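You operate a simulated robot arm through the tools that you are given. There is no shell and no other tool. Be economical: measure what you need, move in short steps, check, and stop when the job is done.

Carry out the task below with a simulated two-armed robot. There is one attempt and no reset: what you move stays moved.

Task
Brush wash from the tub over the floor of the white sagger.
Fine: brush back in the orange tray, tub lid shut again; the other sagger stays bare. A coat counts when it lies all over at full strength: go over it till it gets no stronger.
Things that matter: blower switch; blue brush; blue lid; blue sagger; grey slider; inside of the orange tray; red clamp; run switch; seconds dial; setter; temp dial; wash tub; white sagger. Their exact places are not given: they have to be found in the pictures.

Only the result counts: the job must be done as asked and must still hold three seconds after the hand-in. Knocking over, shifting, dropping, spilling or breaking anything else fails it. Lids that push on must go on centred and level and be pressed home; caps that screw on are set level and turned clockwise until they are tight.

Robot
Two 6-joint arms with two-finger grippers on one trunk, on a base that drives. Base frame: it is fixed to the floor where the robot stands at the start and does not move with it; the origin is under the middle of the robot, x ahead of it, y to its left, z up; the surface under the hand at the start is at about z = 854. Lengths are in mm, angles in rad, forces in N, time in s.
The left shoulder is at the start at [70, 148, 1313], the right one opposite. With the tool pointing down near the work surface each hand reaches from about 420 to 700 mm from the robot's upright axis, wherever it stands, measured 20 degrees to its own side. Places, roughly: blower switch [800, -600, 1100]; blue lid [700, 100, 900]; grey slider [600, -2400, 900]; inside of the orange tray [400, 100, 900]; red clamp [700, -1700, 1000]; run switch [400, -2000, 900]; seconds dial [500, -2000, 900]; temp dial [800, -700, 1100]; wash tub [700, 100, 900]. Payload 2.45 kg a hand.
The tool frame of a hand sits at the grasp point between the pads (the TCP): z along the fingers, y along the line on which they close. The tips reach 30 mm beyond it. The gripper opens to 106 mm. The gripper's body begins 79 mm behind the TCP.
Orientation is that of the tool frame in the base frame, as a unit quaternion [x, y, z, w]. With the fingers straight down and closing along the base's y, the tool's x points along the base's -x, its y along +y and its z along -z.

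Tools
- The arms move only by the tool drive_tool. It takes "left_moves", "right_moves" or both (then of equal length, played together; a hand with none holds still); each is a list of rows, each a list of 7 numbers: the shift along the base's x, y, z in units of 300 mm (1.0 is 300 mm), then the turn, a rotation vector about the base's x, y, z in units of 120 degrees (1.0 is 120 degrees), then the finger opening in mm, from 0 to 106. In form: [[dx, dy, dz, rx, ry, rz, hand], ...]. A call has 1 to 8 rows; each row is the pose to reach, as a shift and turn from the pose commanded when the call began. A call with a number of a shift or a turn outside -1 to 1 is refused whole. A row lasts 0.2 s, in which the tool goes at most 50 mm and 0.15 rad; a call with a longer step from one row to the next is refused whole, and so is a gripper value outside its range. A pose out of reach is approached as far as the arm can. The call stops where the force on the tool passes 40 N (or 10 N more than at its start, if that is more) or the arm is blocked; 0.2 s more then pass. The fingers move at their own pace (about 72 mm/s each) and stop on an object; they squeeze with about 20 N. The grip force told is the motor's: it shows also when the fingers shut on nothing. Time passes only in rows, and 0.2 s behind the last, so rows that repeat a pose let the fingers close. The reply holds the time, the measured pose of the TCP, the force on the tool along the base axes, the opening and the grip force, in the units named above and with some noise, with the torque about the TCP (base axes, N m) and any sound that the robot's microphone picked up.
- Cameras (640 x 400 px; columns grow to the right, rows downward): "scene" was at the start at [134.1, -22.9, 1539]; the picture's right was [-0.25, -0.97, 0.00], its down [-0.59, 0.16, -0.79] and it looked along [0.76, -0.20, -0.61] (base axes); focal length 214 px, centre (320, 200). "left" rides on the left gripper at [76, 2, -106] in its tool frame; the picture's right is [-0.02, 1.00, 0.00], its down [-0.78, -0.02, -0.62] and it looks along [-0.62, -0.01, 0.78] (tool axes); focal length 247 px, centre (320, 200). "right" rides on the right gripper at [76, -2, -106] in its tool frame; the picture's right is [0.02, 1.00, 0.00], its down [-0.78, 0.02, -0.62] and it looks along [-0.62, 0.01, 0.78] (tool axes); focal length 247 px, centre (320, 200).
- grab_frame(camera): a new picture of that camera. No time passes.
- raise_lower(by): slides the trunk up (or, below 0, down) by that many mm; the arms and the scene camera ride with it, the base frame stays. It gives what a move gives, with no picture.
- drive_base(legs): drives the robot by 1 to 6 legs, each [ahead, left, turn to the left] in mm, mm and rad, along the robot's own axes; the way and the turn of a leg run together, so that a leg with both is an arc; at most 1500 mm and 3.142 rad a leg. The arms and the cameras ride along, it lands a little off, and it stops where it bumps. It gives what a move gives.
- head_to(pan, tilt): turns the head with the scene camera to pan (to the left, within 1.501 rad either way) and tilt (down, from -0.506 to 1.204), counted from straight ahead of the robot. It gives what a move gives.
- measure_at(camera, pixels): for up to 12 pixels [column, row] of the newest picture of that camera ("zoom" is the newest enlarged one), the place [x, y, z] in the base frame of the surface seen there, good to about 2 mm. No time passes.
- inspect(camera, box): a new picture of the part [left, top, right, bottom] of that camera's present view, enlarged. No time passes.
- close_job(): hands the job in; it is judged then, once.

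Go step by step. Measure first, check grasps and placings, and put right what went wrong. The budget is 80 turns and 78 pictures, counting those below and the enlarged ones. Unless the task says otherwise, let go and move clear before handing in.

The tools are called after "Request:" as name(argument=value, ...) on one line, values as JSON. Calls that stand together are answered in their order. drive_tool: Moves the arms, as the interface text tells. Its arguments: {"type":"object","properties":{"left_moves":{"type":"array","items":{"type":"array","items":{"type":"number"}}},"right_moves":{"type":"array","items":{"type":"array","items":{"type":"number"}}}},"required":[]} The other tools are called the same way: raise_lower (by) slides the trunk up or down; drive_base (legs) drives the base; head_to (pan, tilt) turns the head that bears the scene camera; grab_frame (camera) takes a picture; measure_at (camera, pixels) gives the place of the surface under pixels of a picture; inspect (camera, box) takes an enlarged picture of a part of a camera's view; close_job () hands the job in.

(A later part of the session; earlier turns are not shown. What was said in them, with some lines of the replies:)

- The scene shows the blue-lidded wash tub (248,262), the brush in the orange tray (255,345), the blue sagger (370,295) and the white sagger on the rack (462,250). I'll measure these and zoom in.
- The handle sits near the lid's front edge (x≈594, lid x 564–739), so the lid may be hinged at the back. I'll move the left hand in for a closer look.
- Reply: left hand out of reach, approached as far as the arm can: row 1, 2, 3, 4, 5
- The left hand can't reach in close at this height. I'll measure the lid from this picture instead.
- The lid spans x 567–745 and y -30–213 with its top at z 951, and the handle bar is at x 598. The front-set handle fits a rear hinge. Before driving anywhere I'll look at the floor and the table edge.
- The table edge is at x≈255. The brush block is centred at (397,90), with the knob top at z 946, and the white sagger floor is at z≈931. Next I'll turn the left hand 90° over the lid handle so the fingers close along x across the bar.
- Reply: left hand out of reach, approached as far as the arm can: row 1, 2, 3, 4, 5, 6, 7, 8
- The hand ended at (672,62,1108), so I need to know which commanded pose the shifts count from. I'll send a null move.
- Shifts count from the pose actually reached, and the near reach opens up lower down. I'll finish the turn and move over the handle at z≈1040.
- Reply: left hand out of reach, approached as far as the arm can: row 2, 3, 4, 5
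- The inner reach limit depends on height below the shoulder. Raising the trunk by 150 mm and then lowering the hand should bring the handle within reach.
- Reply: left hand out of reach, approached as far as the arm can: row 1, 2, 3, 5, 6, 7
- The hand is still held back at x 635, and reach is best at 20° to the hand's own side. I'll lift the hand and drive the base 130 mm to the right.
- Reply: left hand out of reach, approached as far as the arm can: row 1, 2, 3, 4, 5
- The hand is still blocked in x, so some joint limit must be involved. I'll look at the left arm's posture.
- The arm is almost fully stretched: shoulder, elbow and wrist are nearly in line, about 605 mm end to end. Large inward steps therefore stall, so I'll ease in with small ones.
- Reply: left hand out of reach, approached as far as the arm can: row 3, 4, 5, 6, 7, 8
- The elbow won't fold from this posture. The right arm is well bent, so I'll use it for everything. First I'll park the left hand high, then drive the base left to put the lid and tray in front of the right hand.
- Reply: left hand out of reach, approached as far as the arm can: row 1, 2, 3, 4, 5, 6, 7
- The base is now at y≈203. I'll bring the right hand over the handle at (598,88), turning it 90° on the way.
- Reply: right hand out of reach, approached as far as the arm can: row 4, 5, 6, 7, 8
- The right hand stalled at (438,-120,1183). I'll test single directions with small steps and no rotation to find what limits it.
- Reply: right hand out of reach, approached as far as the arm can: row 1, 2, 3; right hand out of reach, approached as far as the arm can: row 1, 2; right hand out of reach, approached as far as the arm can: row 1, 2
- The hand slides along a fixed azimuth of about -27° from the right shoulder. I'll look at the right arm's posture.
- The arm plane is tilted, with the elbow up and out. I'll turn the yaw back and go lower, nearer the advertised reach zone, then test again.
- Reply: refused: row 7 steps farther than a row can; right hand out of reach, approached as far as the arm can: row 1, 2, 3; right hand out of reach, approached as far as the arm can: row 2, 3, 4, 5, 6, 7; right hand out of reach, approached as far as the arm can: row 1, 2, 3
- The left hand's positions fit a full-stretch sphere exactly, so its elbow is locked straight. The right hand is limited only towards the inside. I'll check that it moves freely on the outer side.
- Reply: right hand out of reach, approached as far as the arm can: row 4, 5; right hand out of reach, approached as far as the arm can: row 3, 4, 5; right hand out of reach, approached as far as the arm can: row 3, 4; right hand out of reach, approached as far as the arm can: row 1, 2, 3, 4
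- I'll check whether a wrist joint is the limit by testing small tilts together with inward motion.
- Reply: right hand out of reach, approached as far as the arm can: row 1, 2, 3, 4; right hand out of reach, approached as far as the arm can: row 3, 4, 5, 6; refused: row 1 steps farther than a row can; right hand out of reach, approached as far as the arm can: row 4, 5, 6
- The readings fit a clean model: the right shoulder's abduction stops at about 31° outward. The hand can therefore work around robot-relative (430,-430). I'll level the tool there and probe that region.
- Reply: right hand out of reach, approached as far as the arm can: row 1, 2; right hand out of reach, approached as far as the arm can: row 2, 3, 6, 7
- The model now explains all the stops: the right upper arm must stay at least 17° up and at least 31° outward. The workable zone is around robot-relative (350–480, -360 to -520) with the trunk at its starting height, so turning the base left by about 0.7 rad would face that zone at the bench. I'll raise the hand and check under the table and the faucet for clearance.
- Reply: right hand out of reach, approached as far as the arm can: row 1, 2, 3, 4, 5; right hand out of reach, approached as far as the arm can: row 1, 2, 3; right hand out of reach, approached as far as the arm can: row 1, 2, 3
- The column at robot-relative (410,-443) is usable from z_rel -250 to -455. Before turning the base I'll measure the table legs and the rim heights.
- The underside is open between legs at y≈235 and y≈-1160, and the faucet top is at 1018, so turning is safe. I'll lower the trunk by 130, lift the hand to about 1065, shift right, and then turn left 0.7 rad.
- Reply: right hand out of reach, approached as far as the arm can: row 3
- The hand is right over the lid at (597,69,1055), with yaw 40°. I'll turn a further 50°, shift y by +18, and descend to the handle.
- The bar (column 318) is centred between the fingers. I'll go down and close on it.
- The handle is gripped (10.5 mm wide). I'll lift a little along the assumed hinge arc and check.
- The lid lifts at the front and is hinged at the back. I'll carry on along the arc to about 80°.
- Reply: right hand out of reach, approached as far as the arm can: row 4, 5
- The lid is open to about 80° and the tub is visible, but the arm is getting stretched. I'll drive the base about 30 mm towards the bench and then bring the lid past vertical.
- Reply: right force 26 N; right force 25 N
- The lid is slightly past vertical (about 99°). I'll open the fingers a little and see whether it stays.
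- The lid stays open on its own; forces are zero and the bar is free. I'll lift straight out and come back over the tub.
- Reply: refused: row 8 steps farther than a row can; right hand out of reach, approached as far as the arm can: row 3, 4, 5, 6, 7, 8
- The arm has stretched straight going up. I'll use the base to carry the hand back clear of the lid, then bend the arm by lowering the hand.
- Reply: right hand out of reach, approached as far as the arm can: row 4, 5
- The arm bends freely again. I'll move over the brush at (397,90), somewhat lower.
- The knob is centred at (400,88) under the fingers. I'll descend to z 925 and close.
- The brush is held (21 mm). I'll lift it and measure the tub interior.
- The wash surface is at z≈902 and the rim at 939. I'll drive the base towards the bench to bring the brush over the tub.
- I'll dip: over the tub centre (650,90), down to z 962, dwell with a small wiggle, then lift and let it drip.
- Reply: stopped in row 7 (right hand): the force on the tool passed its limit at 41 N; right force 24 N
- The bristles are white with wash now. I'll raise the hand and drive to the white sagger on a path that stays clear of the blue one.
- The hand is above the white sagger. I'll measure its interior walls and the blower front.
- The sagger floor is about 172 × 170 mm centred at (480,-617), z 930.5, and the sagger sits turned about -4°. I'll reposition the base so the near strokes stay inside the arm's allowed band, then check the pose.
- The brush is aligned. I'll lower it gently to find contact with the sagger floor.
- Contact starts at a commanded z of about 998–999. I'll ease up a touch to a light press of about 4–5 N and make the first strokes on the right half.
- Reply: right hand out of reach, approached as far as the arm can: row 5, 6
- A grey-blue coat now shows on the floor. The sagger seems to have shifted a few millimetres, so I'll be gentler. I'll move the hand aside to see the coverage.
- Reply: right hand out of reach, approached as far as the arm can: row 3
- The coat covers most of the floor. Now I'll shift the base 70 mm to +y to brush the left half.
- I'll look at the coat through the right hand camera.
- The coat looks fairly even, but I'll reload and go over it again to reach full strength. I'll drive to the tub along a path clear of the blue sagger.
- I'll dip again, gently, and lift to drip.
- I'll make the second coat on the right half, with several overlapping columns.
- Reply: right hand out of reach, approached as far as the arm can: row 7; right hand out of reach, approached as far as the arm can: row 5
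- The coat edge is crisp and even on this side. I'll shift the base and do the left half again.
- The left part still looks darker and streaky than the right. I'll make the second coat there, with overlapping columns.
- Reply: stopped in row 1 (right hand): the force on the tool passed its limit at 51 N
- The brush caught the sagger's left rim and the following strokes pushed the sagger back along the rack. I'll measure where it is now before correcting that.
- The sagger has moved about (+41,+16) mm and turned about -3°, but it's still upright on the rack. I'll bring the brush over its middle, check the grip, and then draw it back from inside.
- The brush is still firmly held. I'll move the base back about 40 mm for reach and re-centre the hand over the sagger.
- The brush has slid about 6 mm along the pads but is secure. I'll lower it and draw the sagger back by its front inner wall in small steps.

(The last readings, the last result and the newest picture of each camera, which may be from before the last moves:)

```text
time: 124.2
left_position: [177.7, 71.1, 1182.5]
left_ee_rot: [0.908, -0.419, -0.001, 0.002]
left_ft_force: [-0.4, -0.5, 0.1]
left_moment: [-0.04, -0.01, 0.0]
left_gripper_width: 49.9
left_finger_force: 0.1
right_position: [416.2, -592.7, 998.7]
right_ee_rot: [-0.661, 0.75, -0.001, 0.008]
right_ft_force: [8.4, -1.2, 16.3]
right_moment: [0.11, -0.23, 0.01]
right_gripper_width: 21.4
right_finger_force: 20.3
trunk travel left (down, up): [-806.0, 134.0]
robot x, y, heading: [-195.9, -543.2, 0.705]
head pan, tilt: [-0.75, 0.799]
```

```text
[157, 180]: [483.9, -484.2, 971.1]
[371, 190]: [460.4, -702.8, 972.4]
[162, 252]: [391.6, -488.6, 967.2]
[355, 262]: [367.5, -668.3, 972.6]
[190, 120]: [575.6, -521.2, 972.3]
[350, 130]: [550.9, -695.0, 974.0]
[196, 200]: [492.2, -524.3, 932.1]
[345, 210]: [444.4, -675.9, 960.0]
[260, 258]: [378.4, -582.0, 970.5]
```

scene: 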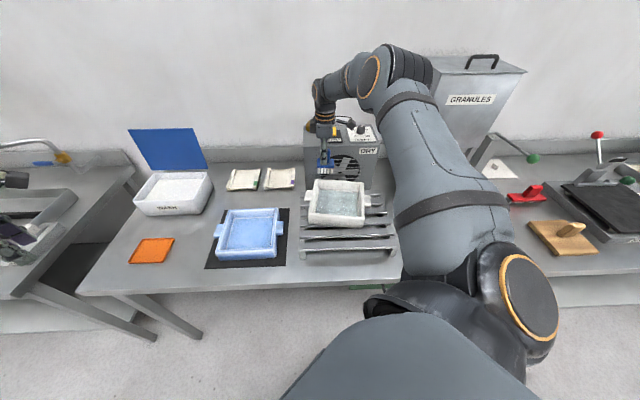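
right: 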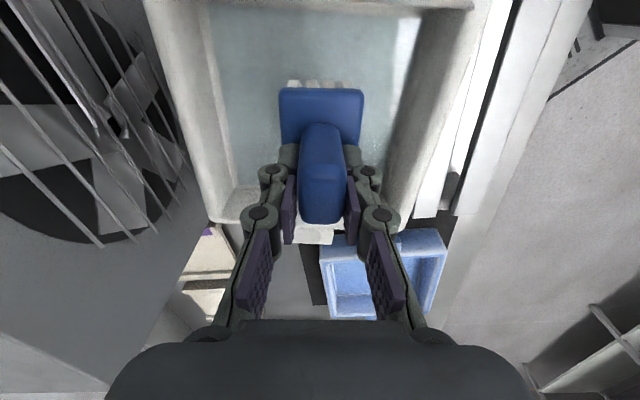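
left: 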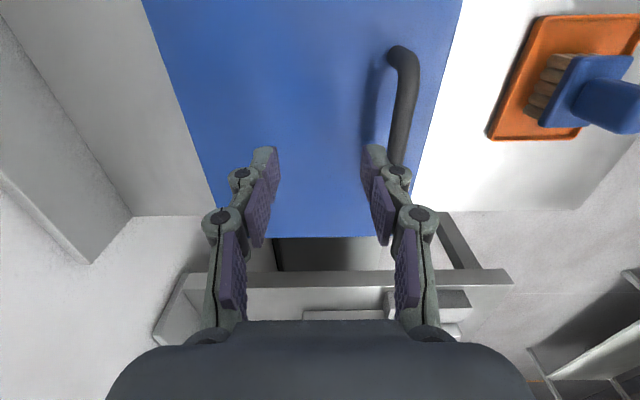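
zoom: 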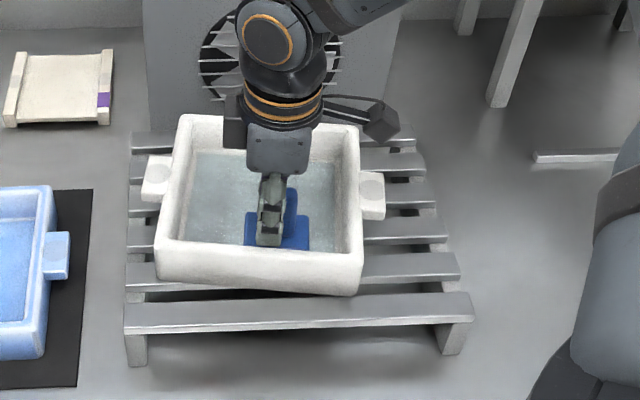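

Now the sagger's handle midpoint is at (472,-593.5), against the original (479,-611). I'll push the right inner wall about 17 mm to -y with a lighter press.

Request:
drive_tool(right_moves=[[0.1, 0, 0.005, 0, 0, 0, 0], [0.2, -0.04, 0.005, 0, 0, 0, 0], [0.2, -0.13, 0.005, 0, 0, 0, 0], [0.2, -0.165, 0.005, 0, 0, 0, 0], [0.2, -0.19, 0.005, 0, 0, 0, 0], [0.2, -0.215, 0.005, 0, 0, 0, 0], [0.2, -0.224, 0.005, 0, 0, 0, 0], [0.2, -0.12, 0.005, 0, 0, 0, 0]])

Request:
inspect(camera="scene", box=[295, 150, 405, 260])

Request:
measure_at(camera="zoom", pixels=[[170, 180], [384, 190], [160, 190], [385, 205], [155, 170], [375, 180], [180, 170], [205, 200]])

```text
time: 126.0
left_position: [179.4, 75.1, 1182.0]
left_ee_rot: [0.908, -0.42, -0.002, 0.004]
left_ft_force: [-0.6, 0.5, -0.5]
left_moment: [-0.05, 0.04, 0.03]
left_gripper_width: 50.1
left_finger_force: 0.1
right_position: [475.4, -627.8, 999.9]
right_ee_rot: [-0.662, 0.75, -0.002, 0.007]
right_ft_force: [0.7, 1.0, -1.2]
right_moment: [-0.05, -0.02, 0.01]
right_gripper_width: 21.3
right_finger_force: 20.0
trunk travel left (down, up): [-806.0, 134.0]
robot x, y, heading: [-197.6, -543.8, 0.705]
head pan, tilt: [-0.75, 0.799]
```

```text
3.64 times, centred on (350, 205) of scene
```

zoom: 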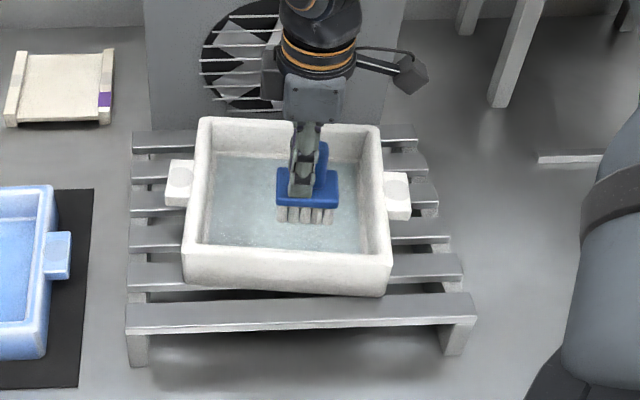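

```text
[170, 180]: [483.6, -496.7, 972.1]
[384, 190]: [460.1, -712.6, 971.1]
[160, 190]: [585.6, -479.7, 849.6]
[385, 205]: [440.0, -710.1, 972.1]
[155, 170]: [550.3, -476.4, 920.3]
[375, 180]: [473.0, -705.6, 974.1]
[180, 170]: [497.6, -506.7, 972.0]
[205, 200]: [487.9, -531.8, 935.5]
```

The sagger is back to y≈-612, with about 8 mm still to go in +x. I'll nudge it with the far wall while brushing the middle columns.

Request:
drive_tool(right_moves=[[0.144, 0.039, -0.003, 0, 0, 0, 0], [0.221, 0.03, -0.003, 0, 0, 0, 0], [0.073, 0.047, -0.003, 0, 0, 0, 0], [-0.077, 0.063, -0.003, 0, 0, 0, 0], [-0.193, 0.075, -0.003, 0, 0, 0, 0], [-0.184, 0.151, -0.003, 0, 0, 0, 0], [-0.035, 0.135, -0.003, 0, 0, 0, 0], [0.114, 0.12, -0.003, 0, 0, 0, 0]])

Request:
inspect(camera="scene", box=[295, 150, 405, 260])

Request:
measure_at(camera="zoom", pixels=[[180, 180], [398, 194], [210, 190], [360, 200], [192, 250], [385, 262]])

```text
time: 127.8
left_position: [181.9, 71.8, 1183.8]
left_ee_rot: [0.908, -0.419, -0.003, 0.003]
left_ft_force: [0.9, 0.1, -0.3]
left_moment: [0.04, 0.01, -0.01]
left_gripper_width: 50.3
left_finger_force: 0.1
right_position: [510.4, -594.6, 997.7]
right_ee_rot: [-0.662, 0.75, -0.001, 0.008]
right_ft_force: [0.0, 0.2, -1.7]
right_moment: [0.03, 0.03, 0.01]
right_gripper_width: 21.1
right_finger_force: 20.5
trunk travel left (down, up): [-806.0, 134.0]
robot x, y, heading: [-198.8, -542.9, 0.703]
head pan, tilt: [-0.75, 0.799]
```

```text
3.64 times, centred on (350, 205) of scene
```

zoom: 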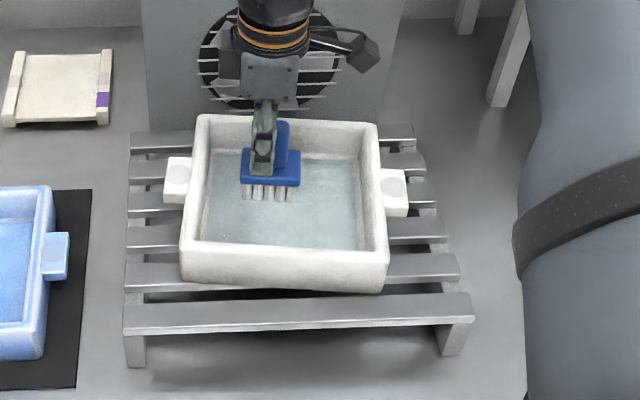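

```text
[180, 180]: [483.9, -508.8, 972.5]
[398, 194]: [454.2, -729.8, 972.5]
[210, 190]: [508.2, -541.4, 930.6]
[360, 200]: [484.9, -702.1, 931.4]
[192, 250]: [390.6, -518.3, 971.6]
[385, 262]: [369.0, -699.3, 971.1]
```

The sagger is near its original place (about (472,-617)). I'll do the final overlapping coat with safe margins from the walls, then lift.

Request:
drive_tool(right_moves=[[0.067, -0.008, -0.006, 0, 0, 0, 0], [0.077, 0.075, -0.006, 0, 0, 0, 0], [-0.068, 0.093, -0.006, 0, 0, 0, 0], [-0.214, 0.111, -0.006, 0, 0, 0, 0], [-0.293, 0.12, -0.006, 0, 0, 0, 0], [-0.3, 0.067, -0.006, 0, 0, 0, 0], [-0.154, 0.049, -0.006, 0, 0, 0, 0], [-0.009, 0.032, -0.006, 0, 0, 0, 0]])

Request:
drive_tool(right_moves=[[0.079, -0.01, 0, 0, 0, 0, 0], [0.086, 0.045, 0, 0, 0, 0, 0], [-0.059, 0.063, 0, 0, 0, 0, 0], [-0.204, 0.081, 0, 0, 0, 0, 0], [-0.287, 0.092, 0, 0, 0, 0, 0], [-0.303, -0.03, 0, 0, 0, 0, 0], [-0.16, -0.047, 0, 0, 0, 0, 0], [-0.015, -0.065, 0, 0, 0, 0, 0]])

Request:
drive_tool(right_moves=[[0.086, -0.011, 0, 0, 0, 0, 0], [0.074, -0.11, 0, 0, 0, 0, 0], [-0.072, -0.092, 0, 0, 0, 0, 0], [-0.217, -0.074, 0, 0, 0, 0, 0], [-0.3, -0.063, 0, 0, 0, 0, 0], [-0.287, -0.153, 0, 0, 0, 0, 0], [-0.168, -0.167, 0, 0, 0, 0, 0], [-0.023, -0.185, 0, 0, 0, 0, 0]])

Request:
drive_tool(right_moves=[[0.086, -0.011, 0, 0, 0, 0, 0], [-0.06, 0.007, 0, 0, 0, 0, 0], [-0.205, 0.025, 0, 0, 0, 0, 0], [-0.28, 0.035, 0, 0, 0, 0, 0], [-0.283, 0.105, 0, 0, 0, 0, 0], [-0.137, 0.087, 0, 0, 0, 0, 0], [0.009, 0.069, 0, 0, 0, 0, 0], [0.009, 0.069, 0.12, 0, 0, 0, 0]])

Request:
drive_tool(right_moves=[[0, 0, 0.1, 0, 0, 0, 0], [0.1, 0, 0.15, 0, 0, 0, 0], [0.22, 0, 0.17, 0, 0, 0, 0]])

Request:
inspect(camera="scene", box=[305, 170, 395, 250])

```text
time: 129.6
left_position: [174.9, 72.1, 1184.4]
left_ee_rot: [0.908, -0.419, -0.001, 0.003]
left_ft_force: [0.7, 0.0, -0.7]
left_moment: [0.0, 0.0, 0.01]
left_gripper_width: 50.0
left_finger_force: 0.1
right_position: [504.5, -582.5, 998.2]
right_ee_rot: [-0.662, 0.75, -0.002, 0.01]
right_ft_force: [-2.7, 0.7, 10.4]
right_moment: [0.23, 0.06, 0.12]
right_gripper_width: 21.5
right_finger_force: 20.1
trunk travel left (down, up): [-806.0, 134.0]
robot x, y, heading: [-200.3, -541.4, 0.712]
head pan, tilt: [-0.75, 0.799]
```

```text
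time: 131.4
left_position: [177.6, 75.0, 1182.7]
left_ee_rot: [0.908, -0.419, -0.002, 0.003]
left_ft_force: [-0.6, 0.0, 0.2]
left_moment: [-0.03, 0.02, -0.01]
left_gripper_width: 50.1
left_finger_force: 0.1
right_position: [504.1, -602.8, 997.4]
right_ee_rot: [-0.661, 0.75, -0.003, 0.008]
right_ft_force: [1.0, 0.3, 4.4]
right_moment: [0.11, -0.05, 0.08]
right_gripper_width: 21.5
right_finger_force: 19.7
trunk travel left (down, up): [-806.0, 134.0]
robot x, y, heading: [-200.9, -549.0, 0.706]
head pan, tilt: [-0.75, 0.799]
```

```text
time: 133.2
left_position: [177.8, 75.8, 1181.4]
left_ee_rot: [0.908, -0.419, -0.002, 0.004]
left_ft_force: [-0.1, 0.7, 0.3]
left_moment: [-0.06, -0.03, -0.03]
left_gripper_width: 50.1
left_finger_force: 0.2
right_position: [494.6, -653.2, 998.3]
right_ee_rot: [-0.663, 0.749, -0.002, 0.008]
right_ft_force: [0.1, 0.4, 0.6]
right_moment: [0.05, 0.06, 0.0]
right_gripper_width: 21.3
right_finger_force: 19.8
right hand out of reach, approached as far as the arm can: row 6
trunk travel left (down, up): [-806.0, 134.0]
robot x, y, heading: [-199.7, -543.8, 0.708]
head pan, tilt: [-0.75, 0.799]
```

```text
time: 135.0
left_position: [177.0, 71.1, 1183.9]
left_ee_rot: [0.908, -0.419, -0.002, 0.003]
left_ft_force: [-0.7, 0.1, -1.0]
left_moment: [0.0, -0.03, 0.03]
left_gripper_width: 50.2
left_finger_force: 0.1
right_position: [497.9, -635.6, 1036.6]
right_ee_rot: [-0.663, 0.749, -0.002, 0.008]
right_ft_force: [-0.6, 1.2, -0.5]
right_moment: [0.02, -0.04, 0.01]
right_gripper_width: 21.5
right_finger_force: 19.9
right hand out of reach, approached as far as the arm can: row 4
trunk travel left (down, up): [-806.0, 134.0]
robot x, y, heading: [-197.0, -543.4, 0.7]
head pan, tilt: [-0.75, 0.799]
```

```text
time: 135.8
left_position: [181.6, 72.9, 1181.0]
left_ee_rot: [0.908, -0.42, -0.004, 0.003]
left_ft_force: [-0.1, 0.6, -1.2]
left_moment: [-0.06, 0.01, -0.02]
left_gripper_width: 50.0
left_finger_force: 0.0
right_position: [568.2, -633.9, 1082.7]
right_ee_rot: [-0.661, 0.75, -0.001, 0.006]
right_ft_force: [-0.8, 0.1, -0.2]
right_moment: [-0.02, 0.04, -0.01]
right_gripper_width: 21.6
right_finger_force: 19.9
trunk travel left (down, up): [-806.0, 134.0]
robot x, y, heading: [-196.3, -541.6, 0.709]
head pan, tilt: [-0.75, 0.799]
```

```text
5.00 times, centred on (350, 210) of scene
```

zoom: 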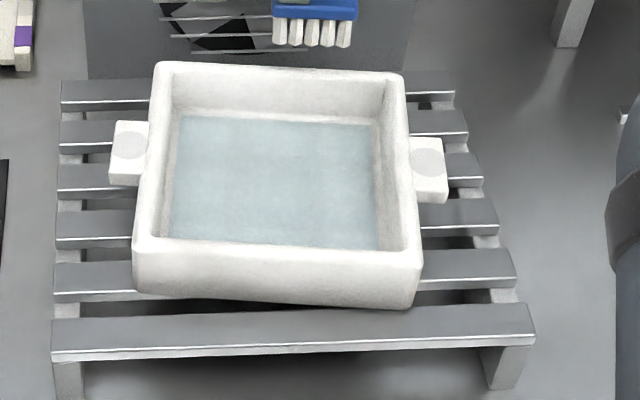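

The coat is now even all over. I'll carry the brush back along the far side, clear of the blue sagger, towards the tray.

Request:
drive_base(legs=[[449, 524, -0.008]])

Request:
drive_tool(right_moves=[[-0.03, 0, -0.08, 0, 0, 0.01, 0], [-0.12, 0.03, -0.13, 0, 0, 0.02, 0], [-0.24, 0.06, -0.16, 0, 0, 0.03, 0], [-0.38, 0.09, -0.2, 0, 0, 0.035, 0], [-0.5, 0.12, -0.2, 0, 0, 0.035, 0]])

Request:
grab_frame(camera="right")

Request:
grab_frame(camera="scene")

Request:
measure_at(camera="right", pixels=[[300, 110], [345, 110], [320, 200], [280, 90], [360, 90], [320, 120]])

```text
time: 139.6
left_position: [173.2, 757.6, 1185.1]
left_ee_rot: [0.909, -0.417, -0.003, 0.003]
left_ft_force: [-0.7, -0.1, -0.2]
left_moment: [0.04, 0.02, -0.02]
left_gripper_width: 50.0
left_finger_force: 0.2
right_position: [561.9, 49.8, 1084.0]
right_ee_rot: [-0.662, 0.749, -0.001, 0.009]
right_ft_force: [0.6, -0.6, -2.1]
right_moment: [0.05, -0.01, -0.03]
right_gripper_width: 21.3
right_finger_force: 19.9
trunk travel left (down, up): [-806.0, 134.0]
robot x, y, heading: [-200.7, 139.2, 0.712]
head pan, tilt: [-0.75, 0.799]
```

```text
time: 140.8
left_position: [173.3, 756.0, 1184.0]
left_ee_rot: [0.909, -0.418, -0.002, 0.002]
left_ft_force: [-0.6, -0.1, 0.2]
left_moment: [0.03, 0.01, 0.02]
left_gripper_width: 50.2
left_finger_force: 0.0
right_position: [411.3, 88.4, 1023.3]
right_ee_rot: [-0.69, 0.724, -0.001, 0.009]
right_ft_force: [-0.7, 0.5, 0.4]
right_moment: [0.03, 0.02, 0.0]
right_gripper_width: 21.4
right_finger_force: 19.7
trunk travel left (down, up): [-806.0, 134.0]
robot x, y, heading: [-202.5, 141.6, 0.71]
head pan, tilt: [-0.75, 0.799]
```

```text
13 pictures are left
```

right: 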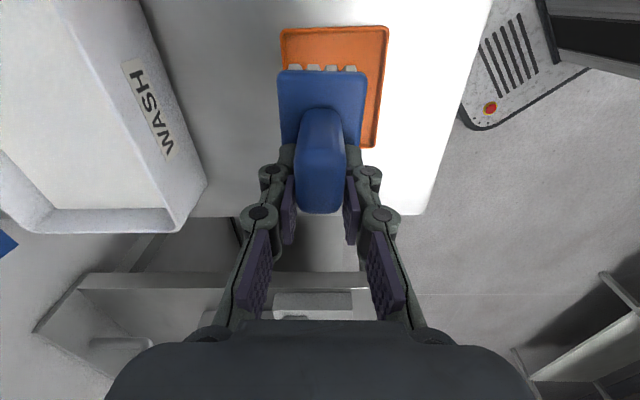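

```text
12 pictures are left
```

scene: 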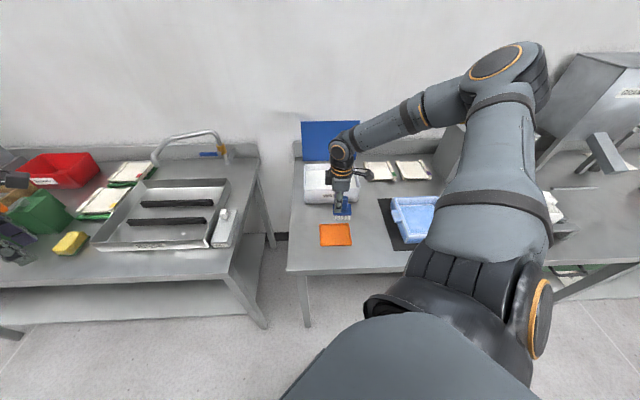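

```text
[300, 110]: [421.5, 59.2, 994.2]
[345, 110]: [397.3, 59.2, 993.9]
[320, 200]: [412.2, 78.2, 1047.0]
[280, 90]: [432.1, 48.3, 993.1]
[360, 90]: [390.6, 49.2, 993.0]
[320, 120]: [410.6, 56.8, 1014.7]
```

The brush hangs about 13 mm to -y of the TCP, with its base about 68 mm below. I'll set it in the tray with TCP at (400,103,922), release, lift, and drive towards the lid.

Request:
drive_tool(right_moves=[[-0.037, 0.05, -0.12, 0, 0, 0, 0], [-0.037, 0.05, -0.24, 0, 0, 0, 0], [-0.037, 0.05, -0.31, 0, 0, 0, 0], [-0.037, 0.05, -0.334, 0, 0, 0, 0], [-0.037, 0.05, -0.337, 0, 0, 0, 0], [-0.037, 0.05, -0.337, 0, 0, 0, 50], [-0.037, 0.05, -0.337, 0, 0, 0, 50], [-0.037, 0.05, -0.337, 0, 0, 0, 50]])

Request:
drive_tool(right_moves=[[0, 0, 0.1, 0, 0, 0, 50], [0, 0, 0.25, 0, 0, 0, 50], [0, 0, 0.4, 0, 0, 0, 50], [0, 0, 0.47, 0, 0, 0, 50]])

Request:
inspect(camera="right", box=[230, 0, 430, 200])

Request:
drive_base(legs=[[175, -184, -0.005]])

Request:
drive_tool(right_moves=[[0.05, 0.01, 0.12, 0, 0, 0.01, 50], [0.1, 0.03, 0.26, 0, 0, 0.02, 40], [0.1, 0.03, 0.4, 0, 0, 0.025, 30]])

Request:
grab_frame(camera="scene")

```text
time: 142.6
left_position: [173.3, 757.6, 1183.7]
left_ee_rot: [0.908, -0.418, -0.002, 0.003]
left_ft_force: [0.1, -0.6, 0.2]
left_moment: [0.0, -0.08, -0.03]
left_gripper_width: 49.9
left_finger_force: 0.0
right_position: [401.3, 101.6, 923.1]
right_ee_rot: [-0.689, 0.724, 0.0, 0.007]
right_ft_force: [-0.3, 0.5, -0.5]
right_moment: [0.01, -0.02, -0.02]
right_gripper_width: 49.9
right_finger_force: 0.1
trunk travel left (down, up): [-806.0, 134.0]
robot x, y, heading: [-204.5, 140.0, 0.71]
head pan, tilt: [-0.75, 0.799]
```

```text
time: 143.6
left_position: [172.9, 758.1, 1183.9]
left_ee_rot: [0.908, -0.418, -0.002, 0.003]
left_ft_force: [0.3, -0.2, -0.4]
left_moment: [-0.02, 0.0, 0.0]
left_gripper_width: 50.0
left_finger_force: 0.0
right_position: [399.4, 101.2, 1064.5]
right_ee_rot: [-0.69, 0.723, -0.001, 0.007]
right_ft_force: [0.4, 0.3, 0.0]
right_moment: [-0.02, -0.01, 0.01]
right_gripper_width: 50.0
right_finger_force: 0.0
trunk travel left (down, up): [-806.0, 134.0]
robot x, y, heading: [-199.1, 141.4, 0.712]
head pan, tilt: [-0.75, 0.799]
```

```text
2.00 times, centred on (330, 100) of right
```

zoom: 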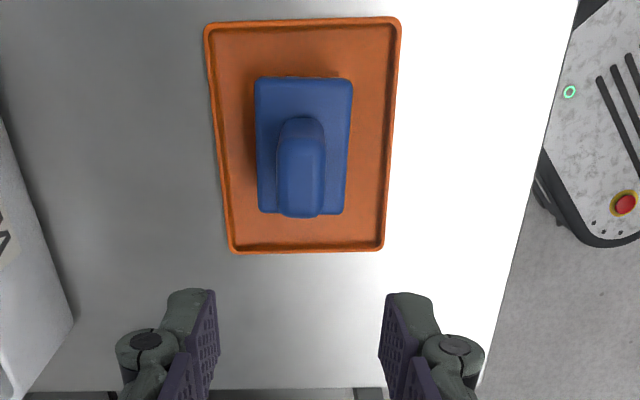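

```text
time: 145.4
left_position: [425.7, 732.1, 1183.2]
left_ee_rot: [0.907, -0.42, -0.002, 0.003]
left_ft_force: [-0.2, -0.2, -0.2]
left_moment: [-0.02, 0.0, -0.03]
left_gripper_width: 50.0
left_finger_force: 0.1
right_position: [648.9, 74.6, 1063.9]
right_ee_rot: [-0.688, 0.726, -0.002, 0.009]
right_ft_force: [-0.5, 0.4, -0.1]
right_moment: [-0.01, 0.0, 0.01]
right_gripper_width: 50.0
right_finger_force: 0.0
trunk travel left (down, up): [-806.0, 134.0]
robot x, y, heading: [43.3, 114.8, 0.701]
head pan, tilt: [-0.75, 0.799]
```

```text
time: 146.2
left_position: [428.1, 729.6, 1183.9]
left_ee_rot: [0.907, -0.421, -0.003, 0.002]
left_ft_force: [0.3, -0.1, -0.6]
left_moment: [0.0, -0.02, 0.02]
left_gripper_width: 49.9
left_finger_force: 0.0
right_position: [678.8, 81.2, 1180.1]
right_ee_rot: [-0.706, 0.708, 0.0, 0.009]
right_ft_force: [-0.2, -0.2, -0.3]
right_moment: [-0.05, -0.01, 0.01]
right_gripper_width: 30.1
right_finger_force: 0.1
trunk travel left (down, up): [-806.0, 134.0]
robot x, y, heading: [49.8, 115.2, 0.703]
head pan, tilt: [-0.75, 0.799]
```

```text
10 pictures are left
```

scene: 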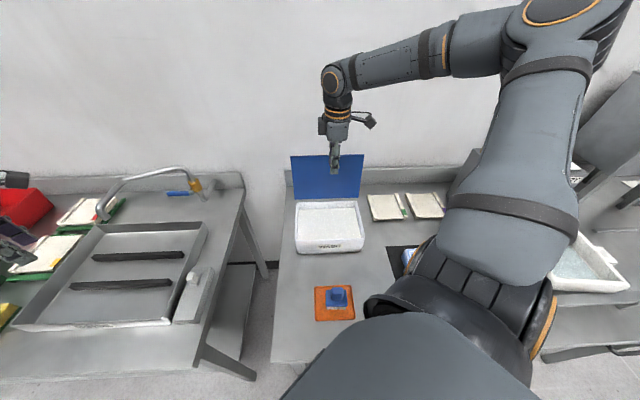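

The brush sits well inside the tray. I'll move over the raised handle at about (811,90) and look.

Request:
drive_tool(right_moves=[[0.14, 0.01, 0.02, 0, 0, 0, 30], [0.28, 0.02, 0.02, 0, 0, 0, 30], [0.42, 0.03, 0.02, 0, 0, 0, 30], [0.44, 0.03, 0.02, 0, 0, 0, 30]])

Request:
grab_frame(camera="right")

Request:
measure_at(camera="right", pixels=[[325, 100], [325, 120], [320, 80], [330, 140], [400, 60], [420, 100], [335, 70], [315, 110]])

```text
time: 147.2
left_position: [426.4, 730.9, 1183.9]
left_ee_rot: [0.907, -0.42, -0.002, 0.003]
left_ft_force: [0.1, 0.5, 0.2]
left_moment: [-0.01, 0.02, -0.04]
left_gripper_width: 49.8
left_finger_force: 0.0
right_position: [807.0, 89.0, 1187.6]
right_ee_rot: [-0.707, 0.708, 0.0, 0.009]
right_ft_force: [-0.6, -0.4, 0.3]
right_moment: [-0.01, 0.0, -0.02]
right_gripper_width: 29.8
right_finger_force: 0.1
trunk travel left (down, up): [-806.0, 134.0]
robot x, y, heading: [48.9, 118.3, 0.706]
head pan, tilt: [-0.75, 0.799]
```

```text
9 pictures are left
```

right: 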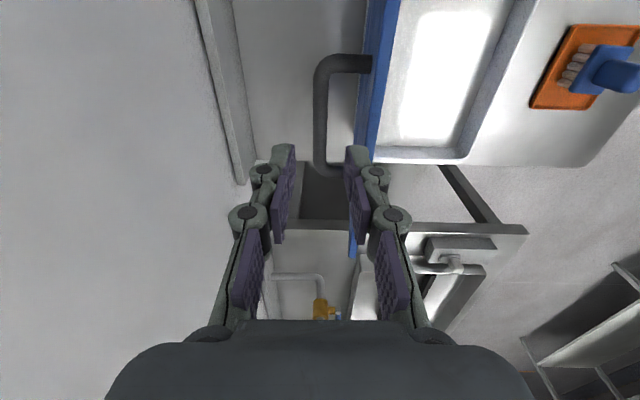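

```text
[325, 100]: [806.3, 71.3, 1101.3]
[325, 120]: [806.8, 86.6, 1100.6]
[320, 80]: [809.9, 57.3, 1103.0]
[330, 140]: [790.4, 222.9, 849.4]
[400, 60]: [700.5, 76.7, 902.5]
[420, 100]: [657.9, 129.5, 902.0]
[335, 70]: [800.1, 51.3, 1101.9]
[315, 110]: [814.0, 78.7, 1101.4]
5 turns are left
```

The bar is centred (x≈810, top z 1102). I'll descend around it, close, and bring the lid back down along the arc about the hinge at (754,944).

Request:
drive_tool(right_moves=[[0.01, 0, -0.1, 0, 0, 0, 30], [0.01, 0, -0.2, 0, 0, 0, 30], [0.01, 0, -0.288, 0, 0, 0, 30], [0.01, 0, -0.288, 0, 0, 0, 0], [0.01, 0, -0.288, 0, 0, 0, 0], [0.01, 0, -0.288, 0, 0, 0, 0]])

Request:
drive_tool(right_moves=[[-0.11, 0, 0.027, 0, 0, 0, 0], [-0.222, 0, 0.031, 0, 0, 0, 0], [-0.334, 0, 0.012, 0, 0, 0, 0], [-0.438, 0, -0.031, 0, 0, 0, 0], [-0.532, 0, -0.094, 0, 0, 0, 0], [-0.61, 0, -0.175, 0, 0, 0, 0], [-0.67, 0, -0.271, 0, 0, 0, 0], [-0.706, 0, -0.36, 0, 0, 0, 0]])

Request:
grab_frame(camera="scene")

Request:
grab_frame(camera="right")

```text
time: 148.6
left_position: [427.2, 730.4, 1184.0]
left_ee_rot: [0.907, -0.42, -0.003, 0.002]
left_ft_force: [0.5, 1.4, 0.4]
left_moment: [0.0, -0.01, -0.01]
left_gripper_width: 49.8
left_finger_force: 0.0
right_position: [811.7, 91.2, 1099.8]
right_ee_rot: [-0.705, 0.709, 0.0, 0.008]
right_ft_force: [-1.8, -0.2, -4.9]
right_moment: [0.2, 0.0, -0.55]
right_gripper_width: 10.1
right_finger_force: 37.2
trunk travel left (down, up): [-806.0, 134.0]
robot x, y, heading: [45.5, 118.3, 0.706]
head pan, tilt: [-0.75, 0.799]
```

```text
time: 150.4
left_position: [427.5, 731.9, 1183.3]
left_ee_rot: [0.907, -0.421, -0.003, 0.003]
left_ft_force: [0.9, 0.6, 0.8]
left_moment: [-0.02, 0.0, 0.0]
left_gripper_width: 50.1
left_finger_force: 0.0
right_position: [603.6, 91.3, 993.3]
right_ee_rot: [-0.706, 0.708, 0.0, 0.007]
right_ft_force: [-4.9, -0.4, -2.9]
right_moment: [-0.45, -0.04, 0.2]
right_gripper_width: 10.8
right_finger_force: 35.7
trunk travel left (down, up): [-806.0, 134.0]
robot x, y, heading: [49.1, 115.0, 0.706]
head pan, tilt: [-0.75, 0.799]
```

```text
8 pictures are left
```

scene: 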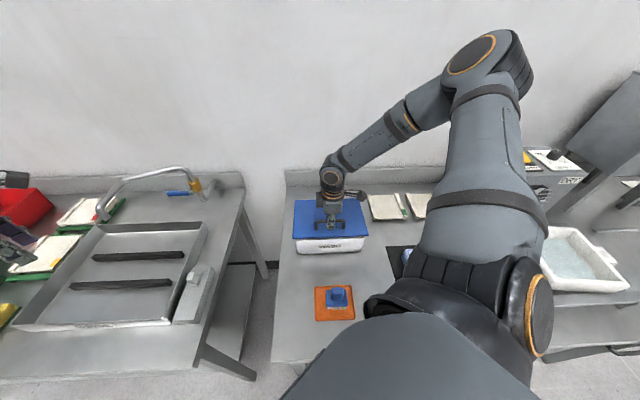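

```text
7 pictures are left
4 turns are left
```

right: 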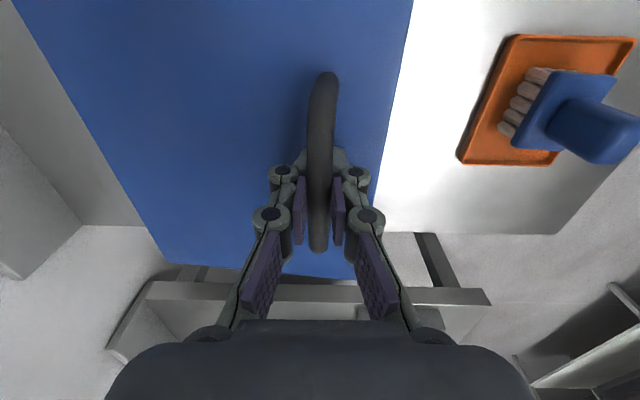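

The lid is nearly flat. I'll lower the last few millimetres, release, lift clear and check.

Request:
drive_tool(right_moves=[[-0.008, 0, -0.008, 0, 0, 0, 0], [-0.014, 0, -0.014, 0, 0, 0, 0], [-0.014, 0, -0.014, 0, 0, 0, 40], [-0.014, 0, -0.014, 0, 0, 0, 40], [-0.014, 0, -0.014, 0, 0, 0, 50]])

Request:
drive_tool(right_moves=[[0, 0, 0.1, 0, 0, 0, 50], [0, 0, 0.22, 0, 0, 0, 50], [0.03, 0, 0.36, 0, 0, 0, 50]])

Request:
inspect(camera="scene", box=[270, 180, 390, 330])

Request:
measure_at(camera="zoom", pixels=[[100, 130], [215, 120], [85, 100], [100, 60], [220, 100], [160, 150], [160, 140]])

Request:
grab_frame(camera="right")

Request:
measure_at(camera="right", pixels=[[150, 40], [220, 180], [345, 40], [345, 180], [250, 100]])

```text
time: 151.6
left_position: [428.0, 730.4, 1184.0]
left_ee_rot: [0.908, -0.42, -0.002, 0.004]
left_ft_force: [0.7, 0.3, 0.5]
left_moment: [0.0, 0.0, -0.04]
left_gripper_width: 50.0
left_finger_force: 0.1
right_position: [599.5, 91.7, 990.0]
right_ee_rot: [-0.707, 0.707, -0.001, 0.007]
right_ft_force: [-0.4, -0.2, 0.1]
right_moment: [0.02, 0.01, 0.02]
right_gripper_width: 50.2
right_finger_force: 0.1
trunk travel left (down, up): [-806.0, 134.0]
robot x, y, heading: [46.7, 117.8, 0.699]
head pan, tilt: [-0.75, 0.799]
```

```text
time: 152.4
left_position: [426.5, 731.6, 1184.4]
left_ee_rot: [0.908, -0.42, -0.002, 0.003]
left_ft_force: [0.0, 0.5, -0.2]
left_moment: [0.04, -0.01, 0.0]
left_gripper_width: 49.8
left_finger_force: 0.1
right_position: [606.8, 92.7, 1099.9]
right_ee_rot: [-0.706, 0.708, -0.001, 0.008]
right_ft_force: [-0.4, 0.1, 0.0]
right_moment: [-0.02, 0.02, 0.01]
right_gripper_width: 50.1
right_finger_force: 0.1
trunk travel left (down, up): [-806.0, 134.0]
robot x, y, heading: [45.9, 113.9, 0.704]
head pan, tilt: [-0.75, 0.799]
```

```text
2.67 times, centred on (330, 255) of scene
```

zoom: 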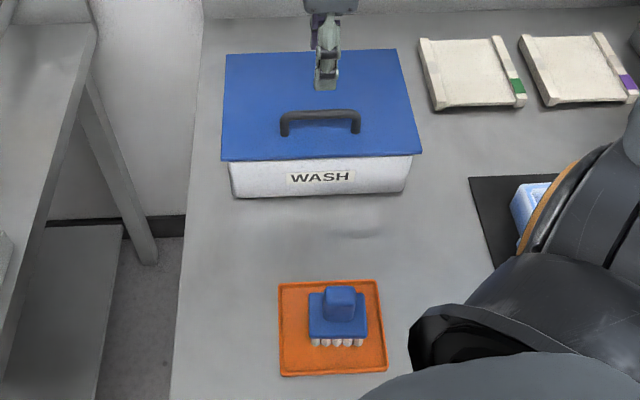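

```text
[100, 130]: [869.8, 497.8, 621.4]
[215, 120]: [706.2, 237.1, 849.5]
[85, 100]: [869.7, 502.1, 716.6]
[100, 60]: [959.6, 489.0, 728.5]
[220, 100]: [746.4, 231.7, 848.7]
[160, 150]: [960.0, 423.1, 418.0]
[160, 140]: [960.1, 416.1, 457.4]
```

```text
5 pictures are left
```

right: 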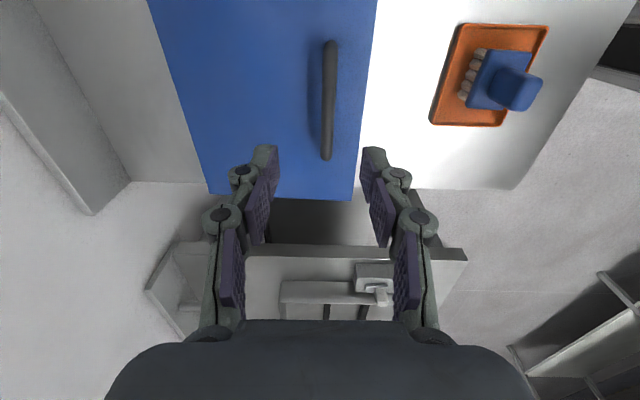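

```text
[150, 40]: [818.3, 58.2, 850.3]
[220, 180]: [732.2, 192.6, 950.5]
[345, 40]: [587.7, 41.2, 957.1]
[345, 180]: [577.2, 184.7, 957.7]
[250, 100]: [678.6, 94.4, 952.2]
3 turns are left
```

The lid front measures z≈957 against 951 originally, so it's about 6 mm proud. I'll close the fingers and press down gently on the handle, then re-measure.

Request:
drive_tool(right_moves=[[-0.015, -0.005, 0, 0, 0, 0, 0], [-0.023, -0.01, -0.1, 0, 0, 0, 0], [-0.023, -0.01, -0.2, 0, 0, 0, 0], [-0.023, -0.01, -0.24, 0, 0, 0, 0], [-0.023, -0.01, -0.255, 0, 0, 0, 0], [-0.023, -0.01, -0.265, 0, 0, 0, 0], [-0.023, -0.01, -0.272, 0, 0, 0, 0]])

Request:
drive_tool(right_moves=[[0, 0, 0.08, 0, 0, 0, 0], [0, 0, 0.2, 0, 0, 0, 0], [0, 0, 0.3, 0, 0, 0, 30]])

Request:
grab_frame(camera="right")

Request:
measure_at(camera="right", pixels=[[220, 180], [345, 40], [345, 180], [250, 100], [200, 40], [355, 100]])

Request:
inspect(camera="scene", box=[300, 180, 380, 270])

```text
time: 154.0
left_position: [427.4, 730.5, 1183.7]
left_ee_rot: [0.908, -0.42, -0.002, 0.002]
left_ft_force: [-0.2, 0.5, -0.2]
left_moment: [0.01, 0.0, 0.0]
left_gripper_width: 50.0
left_finger_force: 0.0
right_position: [600.8, 87.4, 1016.8]
right_ee_rot: [-0.706, 0.708, -0.002, 0.009]
right_ft_force: [0.7, -0.3, 8.4]
right_moment: [0.08, -0.02, -0.04]
right_gripper_width: 0.1
right_finger_force: 20.3
trunk travel left (down, up): [-806.0, 134.0]
robot x, y, heading: [50.5, 115.2, 0.703]
head pan, tilt: [-0.75, 0.799]
```

```text
time: 154.8
left_position: [428.1, 730.5, 1183.7]
left_ee_rot: [0.907, -0.421, -0.003, 0.003]
left_ft_force: [0.2, 0.3, 0.4]
left_moment: [0.03, -0.01, -0.01]
left_gripper_width: 49.9
left_finger_force: 0.1
right_position: [600.2, 90.1, 1109.4]
right_ee_rot: [-0.706, 0.708, 0.0, 0.008]
right_ft_force: [-0.4, 0.1, -0.7]
right_moment: [0.01, 0.01, 0.03]
right_gripper_width: 30.3
right_finger_force: 0.0
trunk travel left (down, up): [-806.0, 134.0]
robot x, y, heading: [45.8, 116.6, 0.702]
head pan, tilt: [-0.75, 0.799]
```

```text
4 pictures are left
```

right: 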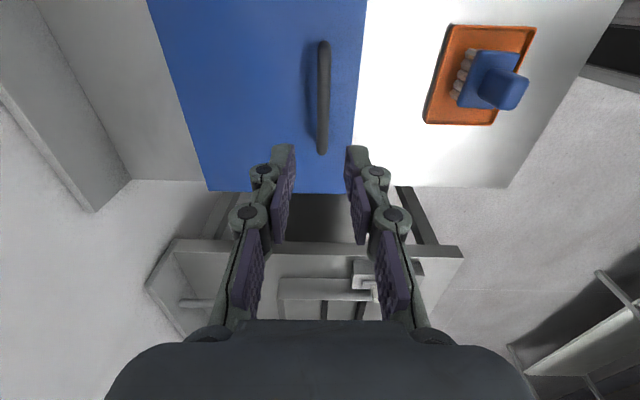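

```text
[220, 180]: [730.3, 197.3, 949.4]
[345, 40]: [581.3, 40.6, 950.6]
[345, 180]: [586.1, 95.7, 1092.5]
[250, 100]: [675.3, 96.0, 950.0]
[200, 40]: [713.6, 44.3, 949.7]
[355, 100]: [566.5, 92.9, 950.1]
```

```text
4.44 times, centred on (340, 225) of scene
2 turns are left
```

zoom: 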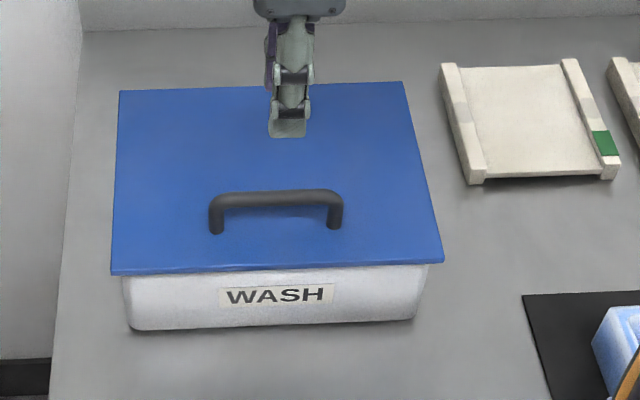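

The lid now lies level at z≈950 front and back. The brush is in the tray, the white sagger's floor is coated evenly, the hands are clear, and I'm handing in.

Request:
close_job()

```text
The job is handed in.
```

I brushed wash over the floor of the white sagger until the coat looked even all over, but the sagger got knocked and may sit up to about 1 cm from where it started. During the second coat the brush caught its left rim and pushed it about 4 cm along the rack. I drew it back and turned it to roughly its original position. It stayed upright on the rack throughout.

- **Coat:** I dipped twice and made several overlapping passes. I judged full strength by eye from the pictures; the last view showed no streaks or bare patches. The near-right corner was at the edge of the arm's reach, so two late strokes there stopped slightly short.
- **Brush:** it is back inside the orange tray.
- **Tub lid:** it is shut again and level, front and back both at about z 950.
- **Blue sagger:** I never touched it and kept the wet brush off it.
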